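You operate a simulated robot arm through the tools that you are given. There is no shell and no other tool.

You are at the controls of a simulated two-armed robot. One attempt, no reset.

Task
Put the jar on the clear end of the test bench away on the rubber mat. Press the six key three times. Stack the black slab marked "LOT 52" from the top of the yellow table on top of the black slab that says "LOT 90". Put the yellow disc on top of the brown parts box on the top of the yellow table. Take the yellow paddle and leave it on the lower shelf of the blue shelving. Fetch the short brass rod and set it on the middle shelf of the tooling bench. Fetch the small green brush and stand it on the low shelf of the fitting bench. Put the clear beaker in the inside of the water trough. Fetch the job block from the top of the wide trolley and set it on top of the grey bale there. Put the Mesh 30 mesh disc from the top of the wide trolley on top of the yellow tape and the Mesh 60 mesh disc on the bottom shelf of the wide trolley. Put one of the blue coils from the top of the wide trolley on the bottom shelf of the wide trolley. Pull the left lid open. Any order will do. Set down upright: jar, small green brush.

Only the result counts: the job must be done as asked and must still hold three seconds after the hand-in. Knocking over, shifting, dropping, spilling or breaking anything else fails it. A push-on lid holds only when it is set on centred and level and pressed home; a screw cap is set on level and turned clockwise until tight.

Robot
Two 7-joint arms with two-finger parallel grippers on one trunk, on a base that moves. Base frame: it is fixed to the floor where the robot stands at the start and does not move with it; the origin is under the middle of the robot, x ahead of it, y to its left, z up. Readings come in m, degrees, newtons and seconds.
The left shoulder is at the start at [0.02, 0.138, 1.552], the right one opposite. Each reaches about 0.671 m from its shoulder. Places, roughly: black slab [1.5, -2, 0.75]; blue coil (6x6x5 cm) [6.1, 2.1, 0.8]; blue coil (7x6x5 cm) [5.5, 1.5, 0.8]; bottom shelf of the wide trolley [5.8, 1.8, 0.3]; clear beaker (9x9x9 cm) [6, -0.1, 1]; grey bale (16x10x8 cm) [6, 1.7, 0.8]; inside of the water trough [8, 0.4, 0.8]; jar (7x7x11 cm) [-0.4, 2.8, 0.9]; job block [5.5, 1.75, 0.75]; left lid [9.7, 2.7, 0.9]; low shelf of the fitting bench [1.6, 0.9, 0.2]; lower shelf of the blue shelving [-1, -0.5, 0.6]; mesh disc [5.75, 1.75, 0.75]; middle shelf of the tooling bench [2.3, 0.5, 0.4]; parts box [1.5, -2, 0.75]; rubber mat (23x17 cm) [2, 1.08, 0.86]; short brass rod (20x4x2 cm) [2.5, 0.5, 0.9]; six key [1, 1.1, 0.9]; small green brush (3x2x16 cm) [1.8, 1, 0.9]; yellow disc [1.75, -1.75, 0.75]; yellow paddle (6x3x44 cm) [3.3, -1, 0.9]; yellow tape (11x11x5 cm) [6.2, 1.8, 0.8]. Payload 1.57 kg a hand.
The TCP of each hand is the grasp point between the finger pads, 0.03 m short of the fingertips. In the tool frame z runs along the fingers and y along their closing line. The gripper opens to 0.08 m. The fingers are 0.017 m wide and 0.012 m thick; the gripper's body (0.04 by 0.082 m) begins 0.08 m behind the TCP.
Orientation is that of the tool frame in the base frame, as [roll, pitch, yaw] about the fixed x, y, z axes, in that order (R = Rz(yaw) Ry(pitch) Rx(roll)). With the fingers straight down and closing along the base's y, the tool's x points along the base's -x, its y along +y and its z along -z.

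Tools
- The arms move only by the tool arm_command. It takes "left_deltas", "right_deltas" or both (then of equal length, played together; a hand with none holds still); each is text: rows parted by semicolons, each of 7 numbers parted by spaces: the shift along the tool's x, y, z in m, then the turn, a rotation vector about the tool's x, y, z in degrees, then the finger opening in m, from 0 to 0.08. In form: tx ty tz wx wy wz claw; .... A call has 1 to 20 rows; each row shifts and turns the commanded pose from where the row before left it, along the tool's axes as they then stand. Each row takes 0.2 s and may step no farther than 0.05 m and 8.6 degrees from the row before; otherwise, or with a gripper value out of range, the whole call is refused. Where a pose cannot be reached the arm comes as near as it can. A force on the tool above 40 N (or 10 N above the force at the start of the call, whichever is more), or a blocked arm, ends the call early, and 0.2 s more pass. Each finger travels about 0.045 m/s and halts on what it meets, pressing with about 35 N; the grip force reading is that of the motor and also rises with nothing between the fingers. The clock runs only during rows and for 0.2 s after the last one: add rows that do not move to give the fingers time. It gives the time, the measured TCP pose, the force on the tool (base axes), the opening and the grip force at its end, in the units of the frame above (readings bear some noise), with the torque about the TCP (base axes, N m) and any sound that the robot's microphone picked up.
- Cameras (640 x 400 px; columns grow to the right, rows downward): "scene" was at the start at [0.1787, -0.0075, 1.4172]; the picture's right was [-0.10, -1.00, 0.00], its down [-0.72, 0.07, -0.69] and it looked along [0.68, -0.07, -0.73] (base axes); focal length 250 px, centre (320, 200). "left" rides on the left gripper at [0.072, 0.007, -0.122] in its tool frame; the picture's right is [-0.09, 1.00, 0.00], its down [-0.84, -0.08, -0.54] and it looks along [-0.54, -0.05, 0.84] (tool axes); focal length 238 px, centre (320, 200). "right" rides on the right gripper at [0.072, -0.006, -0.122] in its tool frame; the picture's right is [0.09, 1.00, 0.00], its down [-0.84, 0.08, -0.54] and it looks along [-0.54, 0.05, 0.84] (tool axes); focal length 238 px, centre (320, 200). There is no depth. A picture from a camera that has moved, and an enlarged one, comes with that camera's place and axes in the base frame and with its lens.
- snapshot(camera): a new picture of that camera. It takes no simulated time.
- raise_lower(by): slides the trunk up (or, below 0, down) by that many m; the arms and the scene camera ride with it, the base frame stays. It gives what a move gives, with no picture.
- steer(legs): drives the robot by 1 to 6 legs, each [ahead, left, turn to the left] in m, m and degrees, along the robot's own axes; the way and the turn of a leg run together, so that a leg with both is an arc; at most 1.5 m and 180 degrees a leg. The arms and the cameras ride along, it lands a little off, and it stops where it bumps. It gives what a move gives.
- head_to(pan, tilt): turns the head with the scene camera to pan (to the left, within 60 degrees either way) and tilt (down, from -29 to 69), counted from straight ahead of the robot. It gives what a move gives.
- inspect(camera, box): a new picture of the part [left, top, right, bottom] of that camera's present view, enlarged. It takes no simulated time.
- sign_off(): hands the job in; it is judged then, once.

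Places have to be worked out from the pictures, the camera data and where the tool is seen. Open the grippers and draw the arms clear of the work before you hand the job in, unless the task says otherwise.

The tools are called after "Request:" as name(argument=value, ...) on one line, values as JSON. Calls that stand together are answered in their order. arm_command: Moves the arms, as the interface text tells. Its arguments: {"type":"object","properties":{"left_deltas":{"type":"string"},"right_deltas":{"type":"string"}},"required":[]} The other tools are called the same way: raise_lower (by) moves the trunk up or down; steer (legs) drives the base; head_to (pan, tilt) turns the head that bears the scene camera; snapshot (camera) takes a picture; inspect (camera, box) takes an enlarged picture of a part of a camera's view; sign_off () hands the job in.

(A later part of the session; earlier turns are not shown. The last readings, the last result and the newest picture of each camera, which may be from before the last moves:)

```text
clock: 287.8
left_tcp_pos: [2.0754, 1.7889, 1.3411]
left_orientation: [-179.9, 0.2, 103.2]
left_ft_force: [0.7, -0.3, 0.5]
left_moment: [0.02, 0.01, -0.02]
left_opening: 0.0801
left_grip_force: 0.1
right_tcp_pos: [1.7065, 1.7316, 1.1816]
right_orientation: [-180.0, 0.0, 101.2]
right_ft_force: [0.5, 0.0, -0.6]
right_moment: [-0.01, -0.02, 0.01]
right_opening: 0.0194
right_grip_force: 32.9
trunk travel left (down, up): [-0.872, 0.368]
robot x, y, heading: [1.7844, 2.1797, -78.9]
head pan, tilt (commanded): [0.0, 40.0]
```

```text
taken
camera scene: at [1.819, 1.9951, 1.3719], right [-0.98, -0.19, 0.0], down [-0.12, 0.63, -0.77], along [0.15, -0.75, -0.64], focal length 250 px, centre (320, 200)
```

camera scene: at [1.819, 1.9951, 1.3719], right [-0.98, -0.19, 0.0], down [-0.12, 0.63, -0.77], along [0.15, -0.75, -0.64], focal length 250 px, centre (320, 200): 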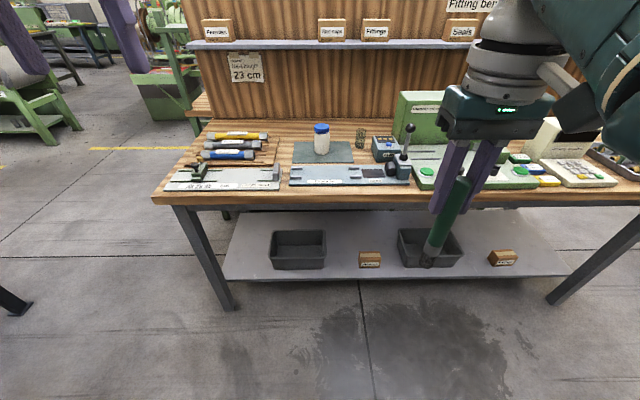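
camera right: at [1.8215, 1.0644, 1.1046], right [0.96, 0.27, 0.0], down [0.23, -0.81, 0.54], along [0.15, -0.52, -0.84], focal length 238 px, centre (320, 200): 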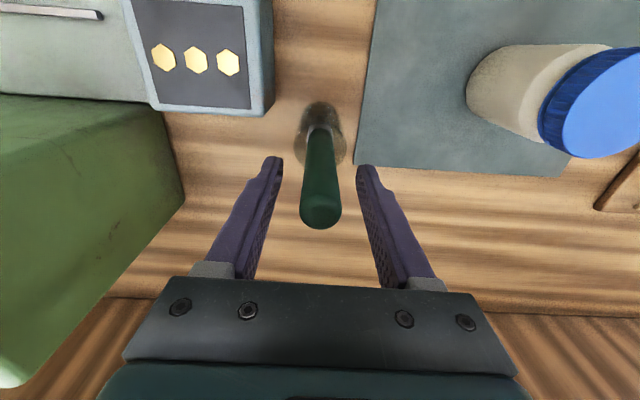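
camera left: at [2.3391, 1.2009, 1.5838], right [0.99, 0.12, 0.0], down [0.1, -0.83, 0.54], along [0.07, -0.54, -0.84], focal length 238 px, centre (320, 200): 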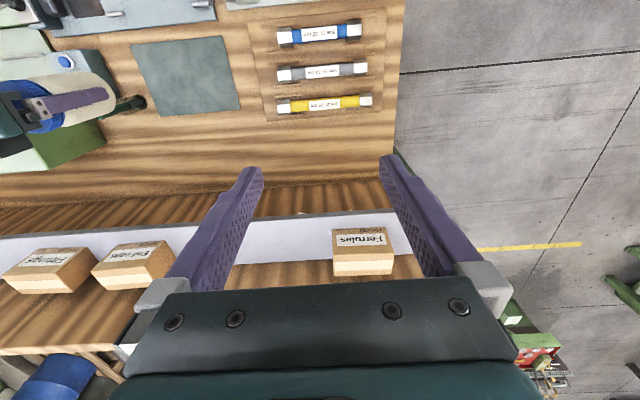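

On the low shelf there is a free gap of about 18 cm around (1.85,1.16) between a bin and a small box. I tuck the left arm in so the shoulders can go low, then lower the trunk here in the open.

Request:
arm_command(left_deltas="0.0241 -0.004 0.0386 0 0 0 0.08; 0.0241 -0.004 0.0386 0 0 0 0.08; 0.0241 -0.004 0.0386 0 0 0 0.08; 0.0241 -0.004 0.0386 0 0 0 0.08; 0.0241 -0.004 0.0386 0 0 0 0.08; 0.0241 -0.004 0.0386 0 0 0 0.08; 0.0241 -0.004 0.0386 0 0 0 0.08; 0 0 0.035 0 0 0 0.08; 0 0 0.035 0 0 0 0.08; 0 0 0.035 0 0 0 0.08; 0.036 0 0 0 0 0 0.08; 0.036 0 0 0 0 0 0.08; 0.036 0 0 0 0 0 0.08; 0.036 0 0 0 0 0 0.08")

Request:
raise_lower(by=-0.4)

Request:
raise_lower(by=-0.38)

Request:
head_to(pan=0, tilt=15)

Request:
snapshot(camera="scene")

```text
clock: 288.9
left_tcp_pos: [2.0747, 1.8033, 1.2612]
left_orientation: [179.8, 14.7, 104.5]
left_ft_force: [-1.0, -0.2, -0.2]
left_moment: [0.01, 0.0, 0.0]
left_opening: 0.08
left_grip_force: 0.0
left hand out of reach, approached as far as the arm can: row 1, 2
right_tcp_pos: [1.7073, 1.7313, 1.1832]
right_orientation: [-180.0, 0.0, 101.3]
right_ft_force: [0.6, 0.7, -0.1]
right_moment: [0.02, 0.0, -0.05]
right_opening: 0.0192
right_grip_force: 32.7
trunk travel left (down, up): [-0.872, 0.368]
robot x, y, heading: [1.7818, 2.1752, -78.9]
head pan, tilt (commanded): [0.0, 40.0]
stopped in row 5 (left hand): the arm was blocked; the commanded pose is now the measured one
```

```text
clock: 292.8
left_tcp_pos: [2.0763, 1.8035, 0.8609]
left_orientation: [179.9, 14.8, 104.6]
left_ft_force: [0.6, -0.3, 0.4]
left_moment: [-0.03, 0.02, -0.01]
left_opening: 0.0798
left_grip_force: 0.1
right_tcp_pos: [1.7064, 1.7308, 0.7821]
right_orientation: [180.0, 0.0, 101.3]
right_ft_force: [0.1, -0.6, -0.1]
right_moment: [-0.01, 0.03, -0.04]
right_opening: 0.0192
right_grip_force: 33.2
trunk travel left (down, up): [-0.472, 0.768]
robot x, y, heading: [1.7804, 2.1791, -78.9]
head pan, tilt (commanded): [0.0, 40.0]
```

```text
clock: 296.4
left_tcp_pos: [2.0749, 1.8023, 0.4819]
left_orientation: [179.9, 14.8, 104.6]
left_ft_force: [-0.2, 0.4, 0.6]
left_moment: [-0.02, -0.01, -0.02]
left_opening: 0.0799
left_grip_force: 0.1
right_tcp_pos: [1.7062, 1.7316, 0.4031]
right_orientation: [180.0, 0.0, 101.3]
right_ft_force: [-0.3, 0.2, -0.4]
right_moment: [-0.02, -0.01, -0.01]
right_opening: 0.019
right_grip_force: 32.4
trunk travel left (down, up): [-0.092, 1.148]
robot x, y, heading: [1.7843, 2.1735, -78.7]
head pan, tilt (commanded): [0.0, 40.0]
```

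```text
clock: 297.3
left_tcp_pos: [2.0768, 1.8033, 0.4821]
left_orientation: [179.8, 14.8, 104.6]
left_ft_force: [0.7, -0.1, -0.6]
left_moment: [-0.01, -0.01, -0.01]
left_opening: 0.0798
left_grip_force: 0.2
right_tcp_pos: [1.7064, 1.7309, 0.4024]
right_orientation: [180.0, 0.0, 101.3]
right_ft_force: [0.9, 0.7, -0.4]
right_moment: [-0.03, 0.03, 0.02]
right_opening: 0.019
right_grip_force: 33.4
trunk travel left (down, up): [-0.092, 1.148]
robot x, y, heading: [1.7862, 2.1764, -78.7]
head pan, tilt (commanded): [0.0, 15.0]
```

```text
taken
camera scene: at [1.8206, 1.9869, 0.6314], right [-0.98, -0.19, 0.0], down [-0.05, 0.25, -0.97], along [0.19, -0.95, -0.26], focal length 250 px, centre (320, 200)
```

scene: 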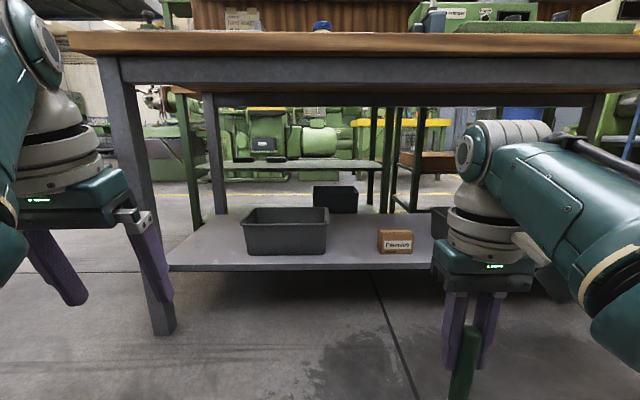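

The left arm stalled half way (still 0.42 m ahead). I straighten it, lower it further and then draw it back.

Request:
arm_command(left_deltas="0 0 0.03 0 4.9 0 0.08; 0 0 0.03 0 4.9 0 0.08; 0 0 0.03 0 4.9 0 0.08; 0 0 0.035 0 0 0 0.08; 0 0 0.035 0 0 0 0.08; 0 0 0.035 0 0 0 0.08; 0 0 0.035 0 0 0 0.08; 0 0 0.03 0 0 0 0.08; 0.036 0 0 0 0 0 0.08; 0.036 0 0 0 0 0 0.08; 0.036 0 0 0 0 0 0.08; 0.036 0 0 0 0 0 0.08; 0.036 0 0 0 0 0 0.08; 0.036 0 0 0 0 0 0.08; 0.03 0 0 0 0 0 0.08")

Request:
snapshot(camera="scene")

```text
clock: 300.5
left_tcp_pos: [2.0189, 2.0649, 0.2435]
left_orientation: [178.8, 0.4, 104.4]
left_ft_force: [0.2, 0.8, 0.1]
left_moment: [-0.03, 0.01, -0.02]
left_opening: 0.08
left_grip_force: 0.0
left hand out of reach, approached as far as the arm can: row 6, 7, 8
right_tcp_pos: [1.7061, 1.7321, 0.4022]
right_orientation: [-180.0, -0.2, 101.3]
right_ft_force: [-0.2, 1.2, -0.9]
right_moment: [-0.02, 0.02, -0.02]
right_opening: 0.0189
right_grip_force: 33.6
trunk travel left (down, up): [-0.092, 1.148]
robot x, y, heading: [1.7842, 2.1762, -79.0]
head pan, tilt (commanded): [0.0, 15.0]
```

```text
taken
camera scene: at [1.8202, 1.9881, 0.6313], right [-0.98, -0.19, 0.0], down [-0.05, 0.25, -0.97], along [0.19, -0.95, -0.26], focal length 250 px, centre (320, 200)
```

scene: 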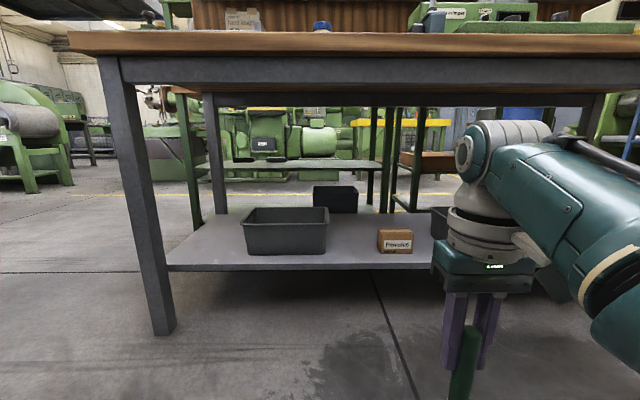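

The left hand is tucked. The right wrist top (~0.65) is under the bench apron (~0.74), so I drive in, first 0.38 m.

Request:
steer(legs=[[0.38, 0.032, 0]])

Request:
head_to(pan=-15, tilt=30)

Request:
snapshot(camera="scene")

Request:
snapshot(camera="right")

```text
clock: 302.9
left_tcp_pos: [2.1214, 1.7029, 0.2428]
left_orientation: [178.9, 0.0, 104.2]
left_ft_force: [1.1, 0.0, -0.3]
left_moment: [-0.02, 0.03, 0.02]
left_opening: 0.0799
left_grip_force: 0.1
right_tcp_pos: [1.8102, 1.3692, 0.4023]
right_orientation: [180.0, -0.1, 101.2]
right_ft_force: [1.1, 0.2, -0.7]
right_moment: [-0.03, 0.04, -0.01]
right_opening: 0.019
right_grip_force: 33.7
trunk travel left (down, up): [-0.092, 1.148]
robot x, y, heading: [1.8864, 1.8126, -79.0]
head pan, tilt (commanded): [0.0, 15.0]
```

```text
clock: 303.7
left_tcp_pos: [2.123, 1.702, 0.2431]
left_orientation: [178.7, 0.1, 103.9]
left_ft_force: [-0.8, -1.0, 0.8]
left_moment: [0.01, -0.03, 0.02]
left_opening: 0.0796
left_grip_force: 0.1
right_tcp_pos: [1.811, 1.3672, 0.4028]
right_orientation: [-180.0, 0.0, 101.2]
right_ft_force: [-0.1, -0.2, 0.1]
right_moment: [0.0, 0.02, 0.0]
right_opening: 0.0188
right_grip_force: 33.5
trunk travel left (down, up): [-0.092, 1.148]
robot x, y, heading: [1.8853, 1.8144, -78.9]
head pan, tilt (commanded): [-15.0, 30.0]
```

```text
taken
camera scene: at [1.9009, 1.6249, 0.6074], right [-1.0, 0.07, 0.0], down [0.03, 0.5, -0.87], along [-0.06, -0.86, -0.5], focal length 250 px, centre (320, 200)
```

scene: 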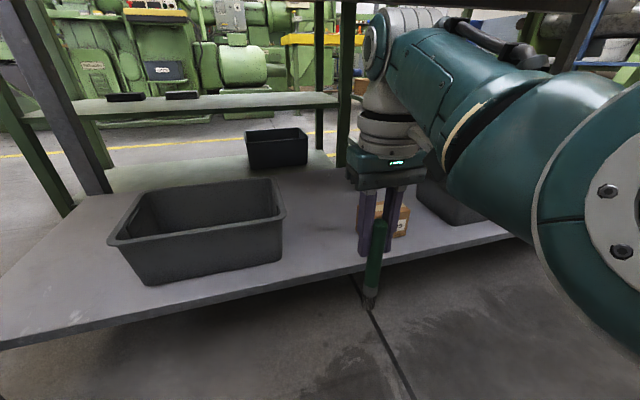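

```text
taken
camera right: at [1.7892, 1.4379, 0.5247], right [0.96, 0.28, 0.0], down [0.24, -0.81, 0.54], along [0.15, -0.52, -0.84], focal length 238 px, centre (320, 200)
```

right: 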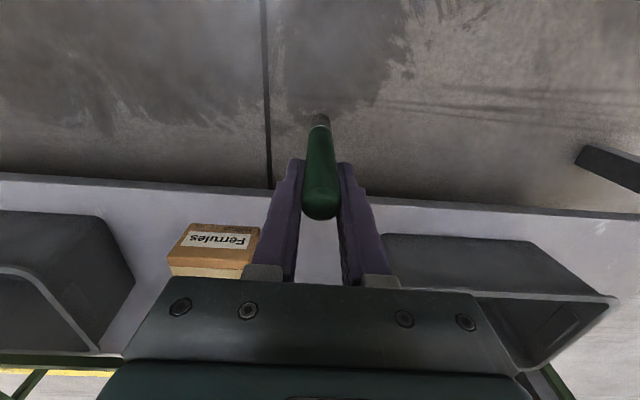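

The gap is centred at x≈1.848, right along my line. I drive ahead the remaining 0.205 m.

Request:
steer(legs=[[0.205, 0, 0]])

Request:
snapshot(camera="scene")

Request:
snapshot(camera="right")

```text
clock: 305.2
left_tcp_pos: [2.1559, 1.5396, 0.2397]
left_orientation: [178.2, -0.5, 104.3]
left_ft_force: [-0.3, 0.4, -0.4]
left_moment: [-0.03, 0.01, 0.01]
left_opening: 0.0799
left_grip_force: 0.0
right_tcp_pos: [1.8441, 1.2017, 0.3982]
right_orientation: [-179.9, -0.6, 101.6]
right_ft_force: [-1.6, -0.3, 0.8]
right_moment: [0.03, 0.04, -0.01]
right_opening: 0.0189
right_grip_force: 32.6
trunk travel left (down, up): [-0.092, 1.148]
robot x, y, heading: [1.9222, 1.6337, -78.6]
head pan, tilt (commanded): [-15.0, 30.0]
stopped in leg 1: the robot was blocked; the commanded pose is now the measured one
```

```text
taken
camera scene: at [1.9328, 1.4575, 0.6055], right [-1.0, 0.06, 0.0], down [0.03, 0.51, -0.86], along [-0.05, -0.86, -0.51], focal length 250 px, centre (320, 200)
```

scene: 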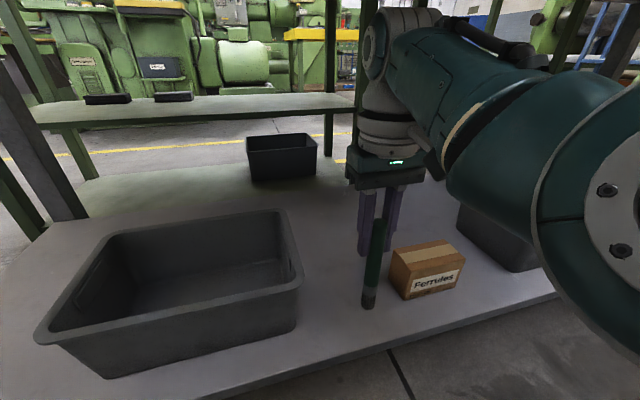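

```text
taken
camera right: at [1.8222, 1.2705, 0.5215], right [0.96, 0.29, 0.0], down [0.25, -0.81, 0.53], along [0.15, -0.51, -0.85], focal length 238 px, centre (320, 200)
```

right: 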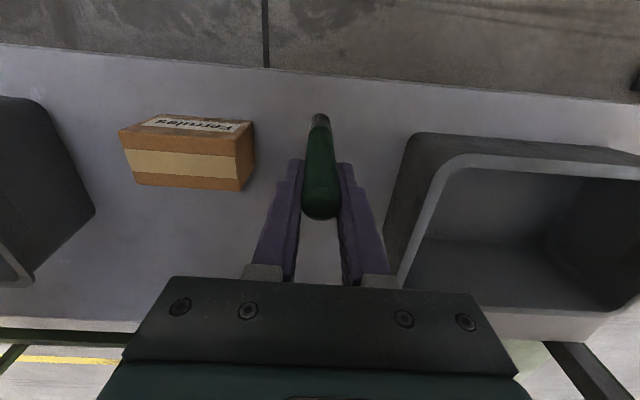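

The base was stopped at 1.634 (something of the body touches the bench front), with the brush already 4 cm inside the shelf edge. I back off 2 cm, lower the trunk a little, and reach forward with the arm instead.

Request:
steer(legs=[[-0.02, 0, 0]])

Request:
raise_lower(by=-0.05)

Request:
snapshot(camera="right")

Request:
snapshot(camera="left")

```text
clock: 306.0
left_tcp_pos: [2.1572, 1.5388, 0.2433]
left_orientation: [178.5, 0.1, 104.4]
left_ft_force: [0.1, -0.8, -0.4]
left_moment: [0.04, 0.03, -0.03]
left_opening: 0.08
left_grip_force: 0.0
right_tcp_pos: [1.8433, 1.2035, 0.4039]
right_orientation: [179.9, 0.1, 101.5]
right_ft_force: [0.1, 0.6, -0.6]
right_moment: [0.04, -0.01, 0.01]
right_opening: 0.0189
right_grip_force: 32.9
trunk travel left (down, up): [-0.092, 1.148]
robot x, y, heading: [1.924, 1.6497, -79.0]
head pan, tilt (commanded): [-15.0, 30.0]
```

```text
clock: 307.0
left_tcp_pos: [2.1563, 1.5383, 0.193]
left_orientation: [178.4, 0.2, 104.1]
left_ft_force: [-0.4, -1.5, -0.2]
left_moment: [0.03, 0.0, -0.03]
left_opening: 0.08
left_grip_force: 0.0
right_tcp_pos: [1.8443, 1.2017, 0.3555]
right_orientation: [-180.0, 0.3, 101.6]
right_ft_force: [0.3, 1.8, 26.9]
right_moment: [0.21, -0.09, 0.03]
right_opening: 0.0192
right_grip_force: 32.8
trunk travel left (down, up): [-0.042, 1.198]
robot x, y, heading: [1.9175, 1.6539, -78.8]
head pan, tilt (commanded): [-15.0, 30.0]
```

```text
taken
camera right: at [1.8226, 1.273, 0.477], right [0.96, 0.29, 0.0], down [0.24, -0.8, 0.55], along [0.16, -0.52, -0.84], focal length 238 px, centre (320, 200)
```

right: 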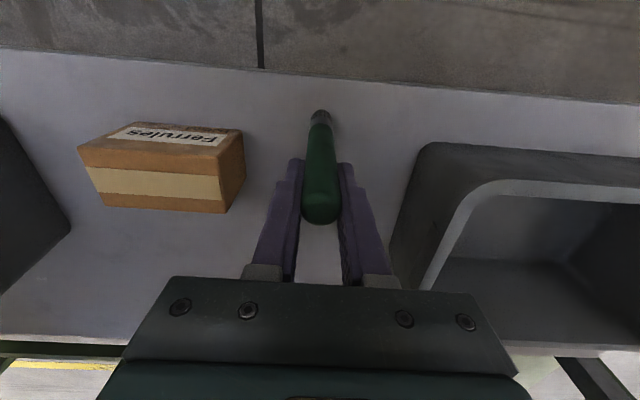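

```text
taken
camera left: at [2.1412, 1.6107, 0.3152], right [0.99, 0.16, 0.03], down [0.12, -0.83, 0.54], along [0.11, -0.53, -0.84], focal length 238 px, centre (320, 200)
```

left: 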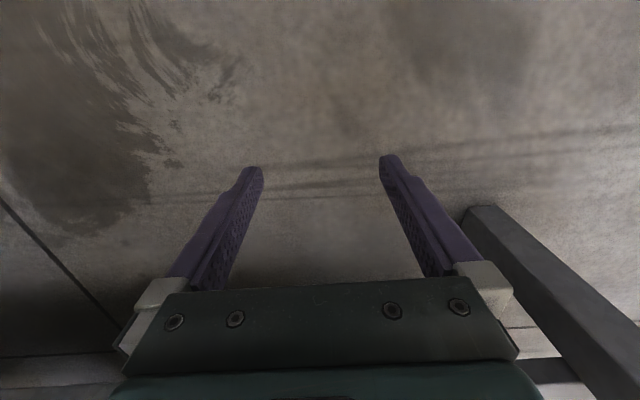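

The brush foot has just touched the shelf (27 N), standing about 3–4 cm inside the edge in the gap. I relieve the pressure slightly and open slowly.

Request:
arm_command(right_deltas="0 0 -0.0015 0 0 0 0.01; 0 0 0 0 0 0 0.01")

```text
clock: 307.6
left_tcp_pos: [2.1561, 1.5378, 0.1934]
left_orientation: [178.5, 0.3, 104.2]
left_ft_force: [-0.8, 0.0, -0.2]
left_moment: [0.01, 0.01, -0.01]
left_opening: 0.08
left_grip_force: 0.2
right_tcp_pos: [1.844, 1.2032, 0.3558]
right_orientation: [-180.0, 0.3, 101.5]
right_ft_force: [2.7, -2.8, 17.2]
right_moment: [-0.31, -0.2, 0.01]
right_opening: 0.019
right_grip_force: 33.2
trunk travel left (down, up): [-0.042, 1.198]
robot x, y, heading: [1.9222, 1.653, -78.6]
head pan, tilt (commanded): [-15.0, 30.0]
```

Still 17 N; I lift 1 mm more and then open in small increments.

Request:
arm_command(right_deltas="0 0 -0.001 0 0 0 0.01; 0 0 0 0 0 0 0.01; 0 0 0 0 0 0 0.022; 0 0 0 0 0 0 0.026; 0 0 0 0 0 0 0.032; 0 0 0 0 0 0 0.04; 0 0 0 0 0 0 0.05; 0 0 0 0 0 0 0.05")

Request:
snapshot(camera="right")

Request:
snapshot(camera="scene")

```text
clock: 309.4
left_tcp_pos: [2.157, 1.5419, 0.1925]
left_orientation: [178.4, 0.1, 104.3]
left_ft_force: [-0.5, -1.1, 0.0]
left_moment: [-0.02, -0.01, -0.01]
left_opening: 0.08
left_grip_force: 0.0
right_tcp_pos: [1.8441, 1.206, 0.3539]
right_orientation: [180.0, -0.1, 101.4]
right_ft_force: [0.3, -0.4, -0.1]
right_moment: [0.0, 0.04, -0.03]
right_opening: 0.05
right_grip_force: 0.1
trunk travel left (down, up): [-0.042, 1.198]
robot x, y, heading: [1.9183, 1.6499, -78.7]
head pan, tilt (commanded): [-15.0, 30.0]
```

```text
taken
camera right: at [1.8221, 1.2761, 0.4773], right [0.96, 0.29, 0.0], down [0.24, -0.8, 0.54], along [0.16, -0.52, -0.84], focal length 238 px, centre (320, 200)
```

right: 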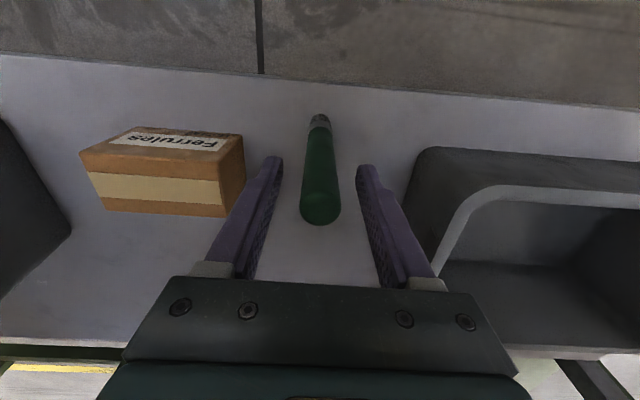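

```text
taken
camera scene: at [1.9328, 1.4638, 0.5573], right [-1.0, 0.06, 0.0], down [0.03, 0.5, -0.87], along [-0.05, -0.86, -0.5], focal length 250 px, centre (320, 200)
```

scene: 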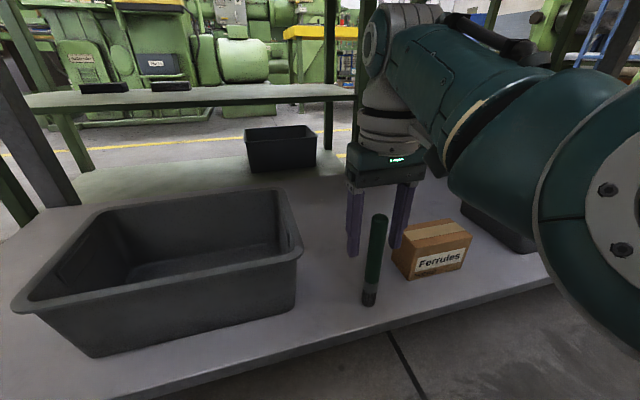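

The brush stands free. I lift the hand straight up 8.5 cm and check before backing out.

Request:
arm_command(right_deltas="0 0 -0.015 0 0 0 0.05; 0 0 -0.02 0 0 0 0.05; 0 0 -0.02 0 0 0 0.05; 0 0 -0.02 0 0 0 0.05; 0 0 -0.01 0 0 0 0.05; 0 0 0 0 0 0 0.05")

Request:
snapshot(camera="right")

Request:
snapshot(camera="scene")

```text
clock: 310.8
left_tcp_pos: [2.1576, 1.5427, 0.1926]
left_orientation: [178.5, 0.1, 104.2]
left_ft_force: [0.4, 0.2, 0.0]
left_moment: [0.01, 0.01, 0.01]
left_opening: 0.08
left_grip_force: 0.0
right_tcp_pos: [1.8433, 1.2001, 0.4373]
right_orientation: [-179.8, 0.0, 101.5]
right_ft_force: [0.0, -0.1, 0.6]
right_moment: [-0.04, 0.02, 0.02]
right_opening: 0.05
right_grip_force: 0.0
right hand out of reach, approached as far as the arm can: row 5
trunk travel left (down, up): [-0.042, 1.198]
robot x, y, heading: [1.9181, 1.6534, -78.5]
head pan, tilt (commanded): [-15.0, 30.0]
```

```text
taken
camera right: at [1.8216, 1.2702, 0.5589], right [0.96, 0.29, 0.0], down [0.24, -0.81, 0.54], along [0.15, -0.52, -0.84], focal length 238 px, centre (320, 200)
```

right: 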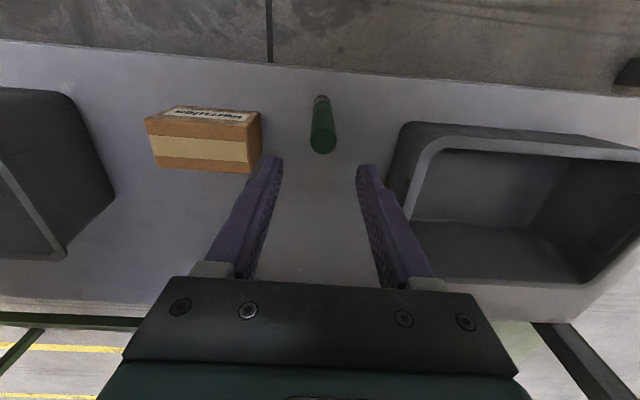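

```text
taken
camera scene: at [1.9343, 1.462, 0.5658], right [-1.0, 0.05, 0.0], down [0.02, 0.42, -0.91], along [-0.04, -0.91, -0.42], focal length 250 px, centre (320, 200)
```

scene: 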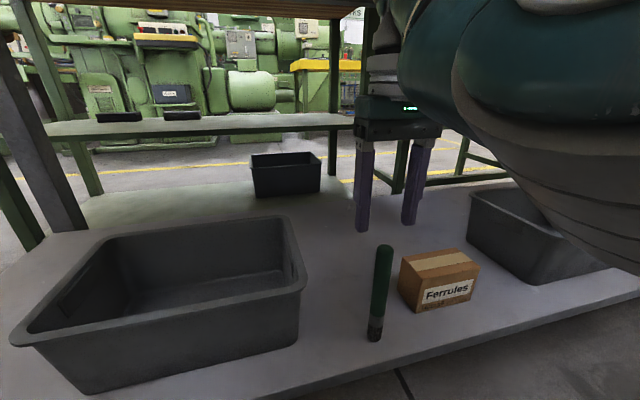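

The brush stands upright on the low shelf and the fingertips are above it. I back straight out.

Request:
steer(legs=[[-0.5, 0, 0]])

Request:
raise_lower(by=0.4)

Request:
head_to(pan=0, tilt=40)

Request:
snapshot(camera="scene")

```text
clock: 313.7
left_tcp_pos: [2.058, 2.0316, 0.1935]
left_orientation: [178.4, 0.2, 104.3]
left_ft_force: [-0.8, -0.3, 0.0]
left_moment: [0.04, 0.03, 0.02]
left_opening: 0.0799
left_grip_force: 0.0
right_tcp_pos: [1.745, 1.6886, 0.4375]
right_orientation: [-179.9, 0.1, 101.5]
right_ft_force: [-0.2, 0.3, 0.0]
right_moment: [0.07, 0.0, 0.0]
right_opening: 0.0501
right_grip_force: 0.1
trunk travel left (down, up): [-0.042, 1.198]
robot x, y, heading: [1.8212, 2.1416, -78.3]
head pan, tilt (commanded): [-15.0, 30.0]
```

```text
clock: 317.5
left_tcp_pos: [2.0577, 2.0325, 0.5926]
left_orientation: [178.4, 0.2, 104.4]
left_ft_force: [-0.6, 1.2, -0.4]
left_moment: [0.03, 0.01, 0.01]
left_opening: 0.0799
left_grip_force: 0.2
right_tcp_pos: [1.7429, 1.6905, 0.837]
right_orientation: [-179.8, -0.1, 101.3]
right_ft_force: [-0.2, -0.3, 0.0]
right_moment: [0.02, -0.03, -0.01]
right_opening: 0.0499
right_grip_force: 0.2
trunk travel left (down, up): [-0.442, 0.798]
robot x, y, heading: [1.819, 2.1392, -78.5]
head pan, tilt (commanded): [-15.0, 30.0]
```

```text
clock: 318.3
left_tcp_pos: [2.0577, 2.0318, 0.5919]
left_orientation: [178.4, 0.1, 104.4]
left_ft_force: [-0.4, -0.1, -0.6]
left_moment: [0.02, 0.03, 0.01]
left_opening: 0.0799
left_grip_force: 0.1
right_tcp_pos: [1.7411, 1.6903, 0.8379]
right_orientation: [-179.7, 0.0, 101.2]
right_ft_force: [0.1, -0.5, -0.2]
right_moment: [0.04, 0.01, -0.01]
right_opening: 0.0498
right_grip_force: 0.1
trunk travel left (down, up): [-0.442, 0.798]
robot x, y, heading: [1.82, 2.1426, -78.4]
head pan, tilt (commanded): [0.0, 40.0]
```

```text
taken
camera scene: at [1.8354, 1.953, 0.9619], right [-1.0, 0.04, 0.0], down [0.02, 0.45, -0.89], along [-0.04, -0.89, -0.45], focal length 250 px, centre (320, 200)
```

scene: 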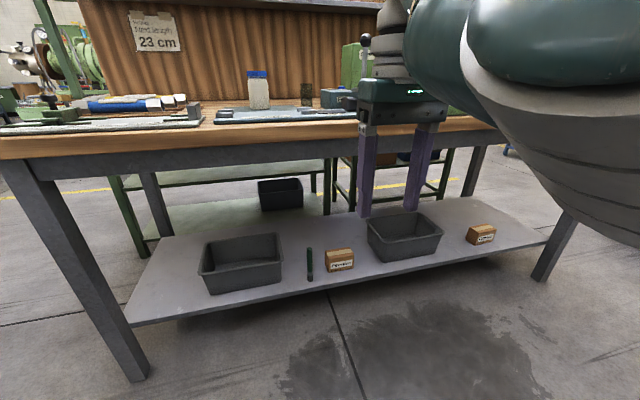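

The brush stands well. But the right elbow has swung in front of the head camera; I lower the right hand again to swing the elbow back out.

Request:
arm_command(right_deltas="0 0 0.03 0 0 0 0.08; 0 0 0.03 0 0 0 0.08; 0 0 0.03 0 0 0 0.08; 0 0 0.03 0 0 0 0.08; 0 -0.03 0 0 0 0 0.08; 0 -0.03 0 0 0 0 0.08; 0 -0.03 0 0 0 0 0.08; 0 0 0 0 0 0 0.08")

Request:
head_to(pan=0, tilt=35)

Request:
snapshot(camera="scene")

```text
clock: 320.1
left_tcp_pos: [2.0593, 2.0326, 0.5927]
left_orientation: [178.3, 0.2, 104.4]
left_ft_force: [-0.2, 0.6, -0.7]
left_moment: [0.0, -0.02, -0.02]
left_opening: 0.0803
left_grip_force: 0.2
right_tcp_pos: [1.6556, 1.673, 0.7162]
right_orientation: [-179.9, 0.0, 101.5]
right_ft_force: [0.1, -1.1, 0.2]
right_moment: [0.02, 0.03, -0.02]
right_opening: 0.08
right_grip_force: 0.1
trunk travel left (down, up): [-0.442, 0.798]
robot x, y, heading: [1.818, 2.143, -78.4]
head pan, tilt (commanded): [0.0, 40.0]
```

```text
clock: 320.8
left_tcp_pos: [2.0585, 2.0328, 0.5928]
left_orientation: [178.4, 0.2, 104.5]
left_ft_force: [1.0, -0.5, 0.1]
left_moment: [0.02, 0.01, -0.01]
left_opening: 0.0802
left_grip_force: 0.0
right_tcp_pos: [1.6559, 1.6727, 0.717]
right_orientation: [-179.9, 0.0, 101.5]
right_ft_force: [0.1, 0.6, 0.2]
right_moment: [0.01, 0.02, 0.01]
right_opening: 0.0799
right_grip_force: 0.1
trunk travel left (down, up): [-0.442, 0.798]
robot x, y, heading: [1.8212, 2.1403, -78.5]
head pan, tilt (commanded): [0.0, 35.0]
```

```text
taken
camera scene: at [1.8571, 1.9581, 0.9494], right [-0.98, -0.2, 0.0], down [-0.11, 0.56, -0.82], along [0.16, -0.8, -0.57], focal length 250 px, centre (320, 200)
```

scene: 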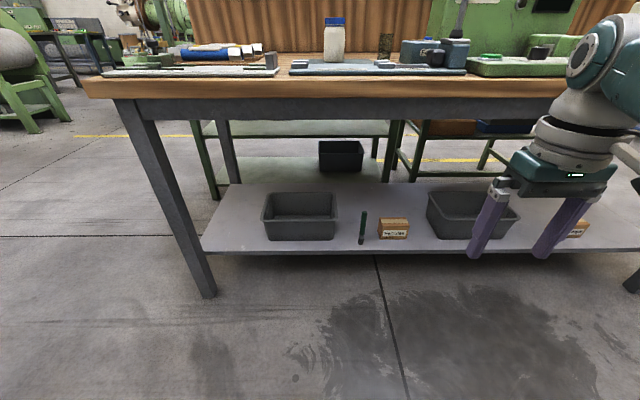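

Good view again; the brush stands upright on the shelf. Next the keypad: I raise the left arm to its high pose and lift the trunk before driving west along the bench.

Request:
arm_command(left_deltas="-0.0325 0 0 0 0 0 0.08; -0.0325 0 0 0 0 0 0.08; -0.0325 0 0 0 0 0 0.08; -0.0325 0 0 0 0 0 0.08; -0.012 0 -0.034 0 0 0 0.08; -0.012 0 -0.034 0 0 0 0.08; -0.012 0 -0.034 0 0 0 0.08; -0.012 0 -0.034 0 0 0 0.08; -0.012 0 -0.034 0 0 0 0.08; -0.012 0 -0.034 0 0 0 0.08; -0.012 0 -0.034 0 0 0 0.08; -0.012 0 -0.034 0 0 0 0.08; -0.012 0 -0.034 0 0 0 0.08; -0.012 0 -0.034 0 0 0 0.08")

Request:
raise_lower(by=0.4)

Request:
steer(legs=[[0, -0.85, 0]])

Request:
head_to(pan=0, tilt=35)

Request:
snapshot(camera="scene")

```text
clock: 323.8
left_tcp_pos: [2.1305, 1.7668, 0.9156]
left_orientation: [178.4, 0.1, 104.4]
left_ft_force: [-0.6, -0.4, 0.8]
left_moment: [0.02, 0.03, 0.01]
left_opening: 0.08
left_grip_force: 0.1
left hand out of reach, approached as far as the arm can: row 9, 10, 11, 12
right_tcp_pos: [1.6558, 1.6721, 0.7176]
right_orientation: [-179.9, 0.0, 101.5]
right_ft_force: [-0.1, 0.8, -0.1]
right_moment: [0.0, 0.0, -0.04]
right_opening: 0.08
right_grip_force: 0.0
trunk travel left (down, up): [-0.442, 0.798]
robot x, y, heading: [1.821, 2.1433, -78.6]
head pan, tilt (commanded): [0.0, 35.0]
```

```text
clock: 327.6
left_tcp_pos: [2.1291, 1.7676, 1.3141]
left_orientation: [178.3, 0.1, 104.4]
left_ft_force: [0.2, 0.6, 0.0]
left_moment: [-0.01, -0.02, -0.01]
left_opening: 0.0799
left_grip_force: 0.1
right_tcp_pos: [1.6557, 1.6732, 1.1163]
right_orientation: [-179.9, 0.1, 101.5]
right_ft_force: [-0.9, -0.3, -0.7]
right_moment: [-0.02, -0.02, 0.0]
right_opening: 0.0801
right_grip_force: 0.0
trunk travel left (down, up): [-0.842, 0.398]
robot x, y, heading: [1.8211, 2.1432, -78.7]
head pan, tilt (commanded): [0.0, 35.0]
```

```text
clock: 332.1
left_tcp_pos: [1.3028, 1.5966, 1.316]
left_orientation: [178.5, 0.2, 104.8]
left_ft_force: [-0.6, -0.1, 0.6]
left_moment: [0.04, -0.01, -0.02]
left_opening: 0.0799
left_grip_force: 0.1
right_tcp_pos: [0.8273, 1.4997, 1.1164]
right_orientation: [-179.9, 0.0, 101.8]
right_ft_force: [0.3, -0.3, 0.1]
right_moment: [0.0, 0.0, -0.03]
right_opening: 0.08
right_grip_force: 0.0
trunk travel left (down, up): [-0.842, 0.398]
robot x, y, heading: [0.9923, 1.9692, -78.0]
head pan, tilt (commanded): [0.0, 35.0]
```

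```text
clock: 332.7
left_tcp_pos: [1.3022, 1.5965, 1.3151]
left_orientation: [178.4, 0.2, 104.9]
left_ft_force: [-0.7, -0.1, 0.1]
left_moment: [-0.03, 0.01, 0.01]
left_opening: 0.0798
left_grip_force: 0.0
right_tcp_pos: [0.8286, 1.4987, 1.1158]
right_orientation: [-179.9, 0.0, 101.8]
right_ft_force: [-0.2, 0.1, 0.1]
right_moment: [0.01, -0.02, 0.0]
right_opening: 0.0799
right_grip_force: 0.0
trunk travel left (down, up): [-0.842, 0.398]
robot x, y, heading: [0.9877, 1.97, -78.4]
head pan, tilt (commanded): [0.0, 35.0]
```

```text
taken
camera scene: at [1.0284, 1.7863, 1.3495], right [-0.98, -0.21, 0.0], down [-0.12, 0.56, -0.82], along [0.17, -0.8, -0.57], focal length 250 px, centre (320, 200)
```

scene: 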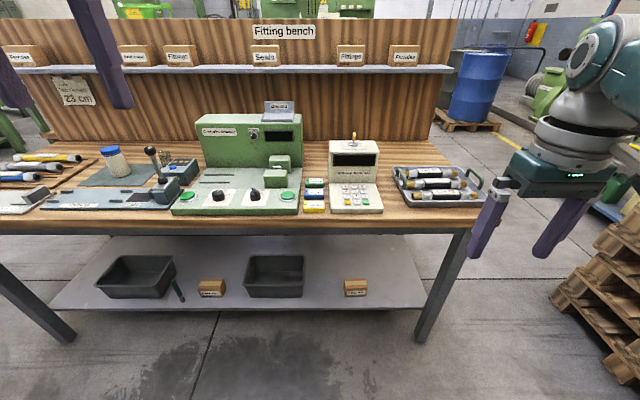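

The keypad terminal is in view. I zoom in to read the keys.

Request:
inspect(camera="scene", box=[320, 130, 400, 220])

Request:
inspect(camera="scene", box=[328, 178, 388, 216])

```text
4.44 times, centred on (360, 175) of scene
camera zoom: at [1.0284, 1.7863, 1.3495], right [-0.98, -0.21, 0.0], down [-0.12, 0.56, -0.82], along [0.17, -0.8, -0.57], focal length 1112 px, centre (142, 311)
```

zoom: 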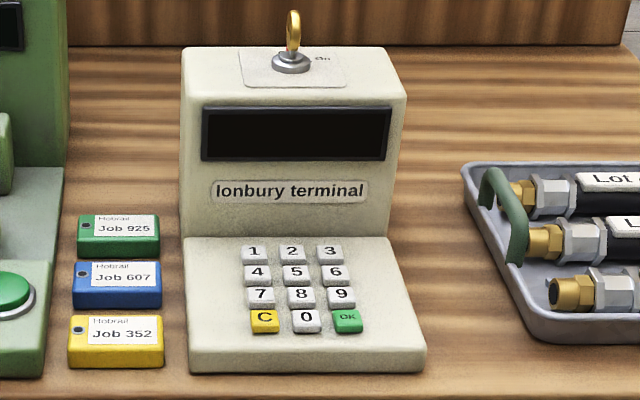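

```text
10.53 times, centred on (358, 197) of scene
camera zoom: at [1.0284, 1.7863, 1.3495], right [-0.98, -0.21, 0.0], down [-0.12, 0.56, -0.82], along [0.17, -0.8, -0.57], focal length 2635 px, centre (-80, 232)
```

zoom: 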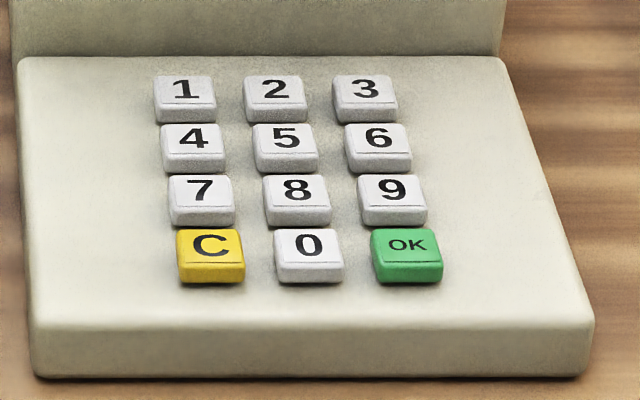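

The 6 key is in the right column, second row, at about (1.030,1.085). I drive in and bring the right hand, fingers closed, over it.

Request:
steer(legs=[[0.44, 0.018, 0]])

Request:
arm_command(right_deltas="0 0.031 0 0 0 0 0.04; 0 0.031 0 0 0 0 0.02; 0 0.031 0 0 0 0 0; 0 0 0 0 0 0 0; 0 0 0 0 0 0 0; 0 0 0 0 0 0 0")

Request:
snapshot(camera="right")

Request:
head_to(pan=0, tilt=50)

Request:
snapshot(camera="scene")

```text
clock: 335.4
left_tcp_pos: [1.4103, 1.1689, 1.3148]
left_orientation: [178.4, 0.1, 104.7]
left_ft_force: [-0.4, -0.7, -0.7]
left_moment: [0.01, -0.01, -0.01]
left_opening: 0.0803
left_grip_force: 0.1
right_tcp_pos: [0.9356, 1.0705, 1.1164]
right_orientation: [-179.9, 0.0, 101.7]
right_ft_force: [-0.6, -0.2, 0.2]
right_moment: [-0.03, 0.01, 0.01]
right_opening: 0.0802
right_grip_force: 0.0
trunk travel left (down, up): [-0.842, 0.398]
robot x, y, heading: [1.1002, 1.5415, -78.2]
head pan, tilt (commanded): [0.0, 35.0]
```

```text
clock: 336.8
left_tcp_pos: [1.411, 1.1691, 1.3148]
left_orientation: [178.3, 0.2, 104.8]
left_ft_force: [0.2, 0.4, 0.1]
left_moment: [0.01, 0.01, 0.03]
left_opening: 0.0799
left_grip_force: 0.1
right_tcp_pos: [1.0295, 1.09, 1.1156]
right_orientation: [-180.0, 0.0, 101.9]
right_ft_force: [0.5, -0.6, -0.5]
right_moment: [0.02, -0.02, -0.03]
right_opening: 0.0001
right_grip_force: 20.7
trunk travel left (down, up): [-0.842, 0.398]
robot x, y, heading: [1.0995, 1.5411, -77.9]
head pan, tilt (commanded): [0.0, 35.0]
```

```text
taken
camera right: at [1.0065, 1.1599, 1.238], right [0.96, 0.29, 0.0], down [0.25, -0.8, 0.54], along [0.16, -0.52, -0.84], focal length 238 px, centre (320, 200)
```

right: 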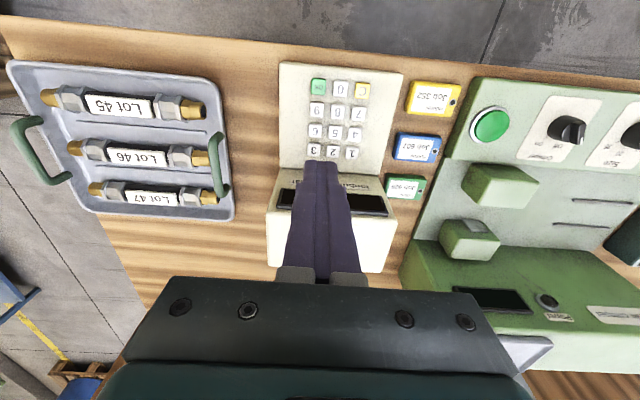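

```text
clock: 337.6
left_tcp_pos: [1.4097, 1.1698, 1.3156]
left_orientation: [178.4, 0.1, 104.7]
left_ft_force: [-0.4, 0.7, 0.4]
left_moment: [-0.02, 0.0, -0.04]
left_opening: 0.0799
left_grip_force: 0.1
right_tcp_pos: [1.0284, 1.0897, 1.1156]
right_orientation: [-180.0, 0.0, 101.8]
right_ft_force: [0.0, 0.2, -0.6]
right_moment: [0.0, 0.0, -0.01]
right_opening: 0.0
right_grip_force: 20.6
trunk travel left (down, up): [-0.842, 0.398]
robot x, y, heading: [1.096, 1.539, -78.5]
head pan, tilt (commanded): [0.0, 50.0]
```

```text
taken
camera scene: at [1.1343, 1.3688, 1.3278], right [-0.98, -0.21, 0.0], down [-0.16, 0.75, -0.64], along [0.13, -0.63, -0.77], focal length 250 px, centre (320, 200)
```

scene: 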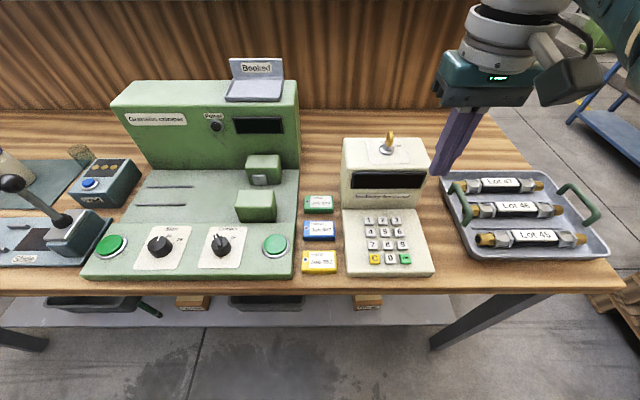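

I zoom in with both cameras on key 6 for an exact fix.

Request:
inspect(camera="right", box=[280, 70, 400, 170])

Request:
inspect(camera="scene", box=[340, 200, 440, 280])

```text
4.00 times, centred on (340, 120) of right
camera zoom: at [1.0063, 1.1599, 1.238], right [0.96, 0.29, 0.0], down [0.25, -0.8, 0.54], along [0.16, -0.52, -0.84], focal length 953 px, centre (240, 520)
```

zoom: 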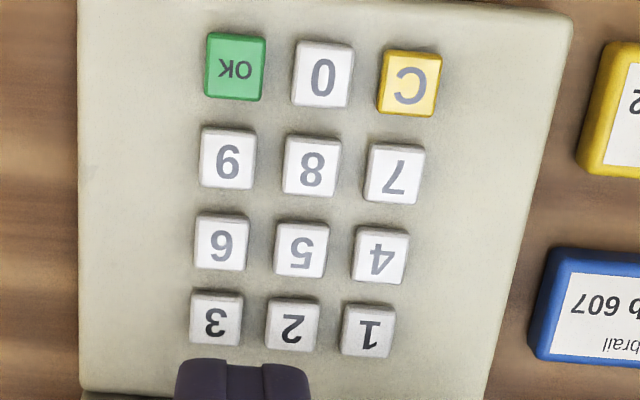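

```text
5.00 times, centred on (390, 240) of scene
camera zoom: at [1.1343, 1.3688, 1.3278], right [-0.98, -0.21, 0.0], down [-0.16, 0.75, -0.64], along [0.13, -0.63, -0.77], focal length 1252 px, centre (-30, 0)
```

zoom: 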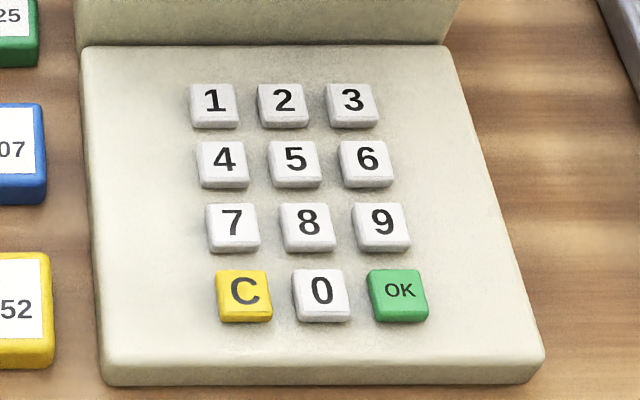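

Key 6's top is at (1.030,1.0545,0.884). I move the base 35 mm forward, lower the trunk 0.15 m, and shift the closed fingertips over the key.

Request:
steer(legs=[[0.035, 0, 0]])

Request:
raise_lower(by=-0.13)

Request:
snapshot(camera="right")

Request:
snapshot(camera="scene")

```text
clock: 338.4
left_tcp_pos: [1.4175, 1.1349, 1.3144]
left_orientation: [178.4, 0.1, 104.7]
left_ft_force: [-0.4, -0.2, -0.6]
left_moment: [-0.02, -0.01, 0.02]
left_opening: 0.0799
left_grip_force: 0.1
right_tcp_pos: [1.0349, 1.056, 1.1152]
right_orientation: [-180.0, 0.0, 101.8]
right_ft_force: [-0.3, 0.8, 0.3]
right_moment: [0.01, 0.02, 0.0]
right_opening: 0.0
right_grip_force: 20.6
trunk travel left (down, up): [-0.842, 0.398]
robot x, y, heading: [1.107, 1.5065, -78.3]
head pan, tilt (commanded): [0.0, 50.0]
```

```text
clock: 340.0
left_tcp_pos: [1.4176, 1.1352, 1.1853]
left_orientation: [178.4, 0.0, 104.7]
left_ft_force: [-1.0, 0.4, 0.6]
left_moment: [0.02, 0.04, 0.01]
left_opening: 0.0801
left_grip_force: 0.0
right_tcp_pos: [1.0366, 1.057, 0.9849]
right_orientation: [-179.9, 0.1, 101.8]
right_ft_force: [0.1, -0.4, -0.6]
right_moment: [-0.02, 0.01, 0.03]
right_opening: 0.0001
right_grip_force: 21.1
trunk travel left (down, up): [-0.712, 0.528]
robot x, y, heading: [1.1005, 1.5026, -78.2]
head pan, tilt (commanded): [0.0, 50.0]
```

```text
taken
camera right: at [1.0135, 1.1259, 1.108], right [0.96, 0.29, 0.0], down [0.25, -0.8, 0.54], along [0.16, -0.52, -0.84], focal length 238 px, centre (320, 200)
```

right: 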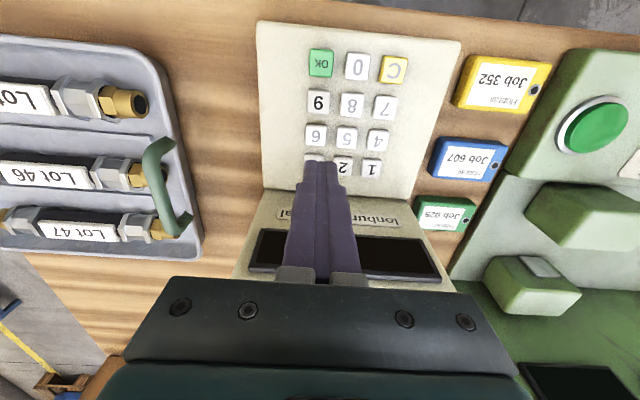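

```text
taken
camera scene: at [1.1414, 1.3348, 1.1978], right [-0.98, -0.21, 0.0], down [-0.16, 0.75, -0.64], along [0.13, -0.63, -0.77], focal length 250 px, centre (320, 200)
```

scene: 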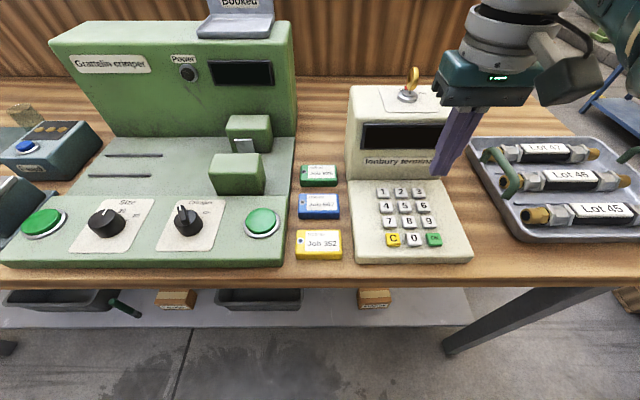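

Key 6 is 5.6 mm to the right of the tip line. I correct and descend to about 1.5 cm above the key for a last check.

Request:
arm_command(right_deltas="0 -0.0056 0.02 0 0 0 0; 0 0 0.02 0 0 0 0; 0 0 0.013 0 0 0 0; 0 0 0 0 0 0 0")

Request:
inspect(camera="right", box=[260, 90, 420, 210])

Request:
inspect(camera="scene", box=[350, 150, 480, 260])

```text
clock: 341.0
left_tcp_pos: [1.4185, 1.1353, 1.1847]
left_orientation: [178.4, 0.1, 104.6]
left_ft_force: [-0.6, -0.5, -0.3]
left_moment: [-0.01, 0.0, -0.01]
left_opening: 0.0802
left_grip_force: 0.1
right_tcp_pos: [1.0303, 1.0542, 0.9317]
right_orientation: [180.0, 0.0, 101.9]
right_ft_force: [0.1, 0.0, 0.7]
right_moment: [0.0, -0.01, 0.02]
right_opening: 0.0
right_grip_force: 21.5
trunk travel left (down, up): [-0.712, 0.528]
robot x, y, heading: [1.1071, 1.5064, -78.2]
head pan, tilt (commanded): [0.0, 50.0]
```

```text
3.33 times, centred on (340, 150) of right
camera zoom: at [1.0079, 1.1241, 1.0551], right [0.96, 0.29, 0.0], down [0.25, -0.8, 0.54], along [0.16, -0.52, -0.84], focal length 794 px, centre (253, 367)
```

zoom: 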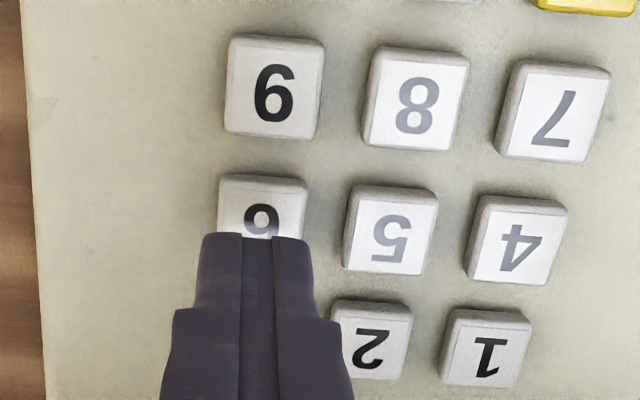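

```text
3.64 times, centred on (415, 205) of scene
camera zoom: at [1.1414, 1.3348, 1.1977], right [-0.98, -0.21, 0.0], down [-0.16, 0.75, -0.64], along [0.13, -0.63, -0.77], focal length 910 px, centre (-26, 182)
```

zoom: 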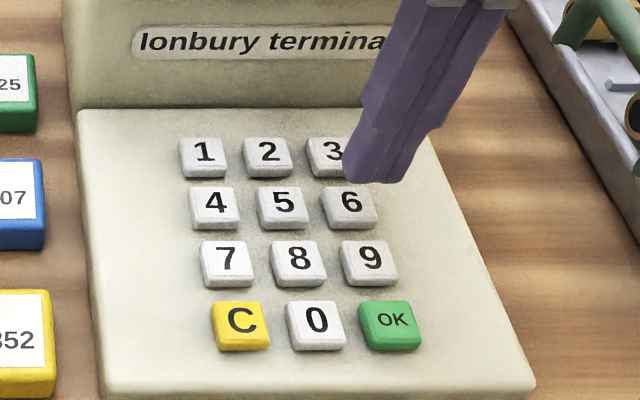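

Laterally centred; I shift 3 mm north and descend toward the key in small steps.

Request:
arm_command(right_deltas="0.003 0.001 0.005 0 0 0 0; 0 0 0.005 0 0 0 0; 0 0 0.004 0 0 0 0; 0 0 0.001 0 0 0 0; 0 0 0 0 0 0 0")

Request:
inspect(camera="right", box=[260, 90, 420, 210])

Request:
inspect(camera="scene", box=[350, 150, 480, 260])

```text
clock: 342.2
left_tcp_pos: [1.4173, 1.1351, 1.1853]
left_orientation: [178.4, 0.2, 104.7]
left_ft_force: [0.0, -0.2, 0.3]
left_moment: [0.04, 0.02, 0.03]
left_opening: 0.08
left_grip_force: 0.1
right_tcp_pos: [1.0297, 1.058, 0.9174]
right_orientation: [-179.8, -0.1, 101.8]
right_ft_force: [1.0, 0.7, -1.2]
right_moment: [0.02, 0.01, -0.03]
right_opening: 0.0001
right_grip_force: 21.4
trunk travel left (down, up): [-0.712, 0.528]
robot x, y, heading: [1.1041, 1.5078, -78.2]
head pan, tilt (commanded): [0.0, 50.0]
```

```text
3.33 times, centred on (340, 150) of right
camera zoom: at [1.0082, 1.1282, 1.0401], right [0.96, 0.29, 0.0], down [0.25, -0.8, 0.54], along [0.16, -0.52, -0.84], focal length 794 px, centre (253, 367)
```

zoom: 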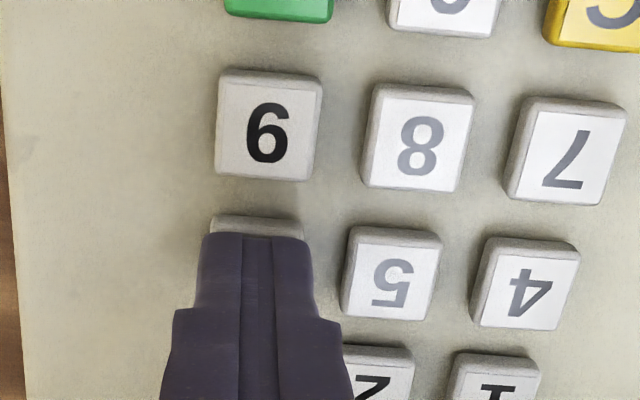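

```text
3.64 times, centred on (415, 205) of scene
camera zoom: at [1.1414, 1.3348, 1.1977], right [-0.98, -0.21, 0.0], down [-0.16, 0.75, -0.64], along [0.13, -0.63, -0.77], focal length 910 px, centre (-26, 182)
```

zoom: 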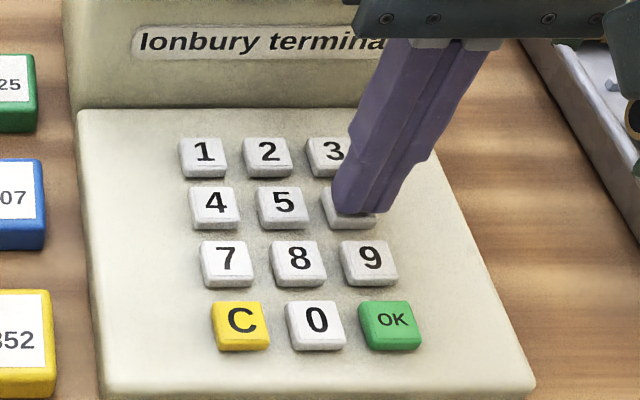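

The tip sits squarely over the 6. I press gently in 1 mm steps and read force and sound.

Request:
arm_command(right_deltas="0 0 0.001 0 0 0 0; 0 0 0.001 0 0 0 0; 0 0 0.001 0 0 0 0; 0 0 0.001 0 0 0 0; 0 0 0 0 0 0 0")

```text
clock: 343.4
left_tcp_pos: [1.4174, 1.1352, 1.1855]
left_orientation: [178.4, 0.2, 104.6]
left_ft_force: [0.1, -0.2, -0.6]
left_moment: [0.02, 0.01, 0.02]
left_opening: 0.08
left_grip_force: 0.0
right_tcp_pos: [1.0303, 1.058, 0.914]
right_orientation: [-179.9, 0.1, 101.9]
right_ft_force: [0.1, -0.2, -0.1]
right_moment: [-0.01, 0.01, 0.02]
right_opening: 0.0001
right_grip_force: 21.4
trunk travel left (down, up): [-0.712, 0.528]
robot x, y, heading: [1.1062, 1.5066, -78.3]
head pan, tilt (commanded): [0.0, 50.0]
```

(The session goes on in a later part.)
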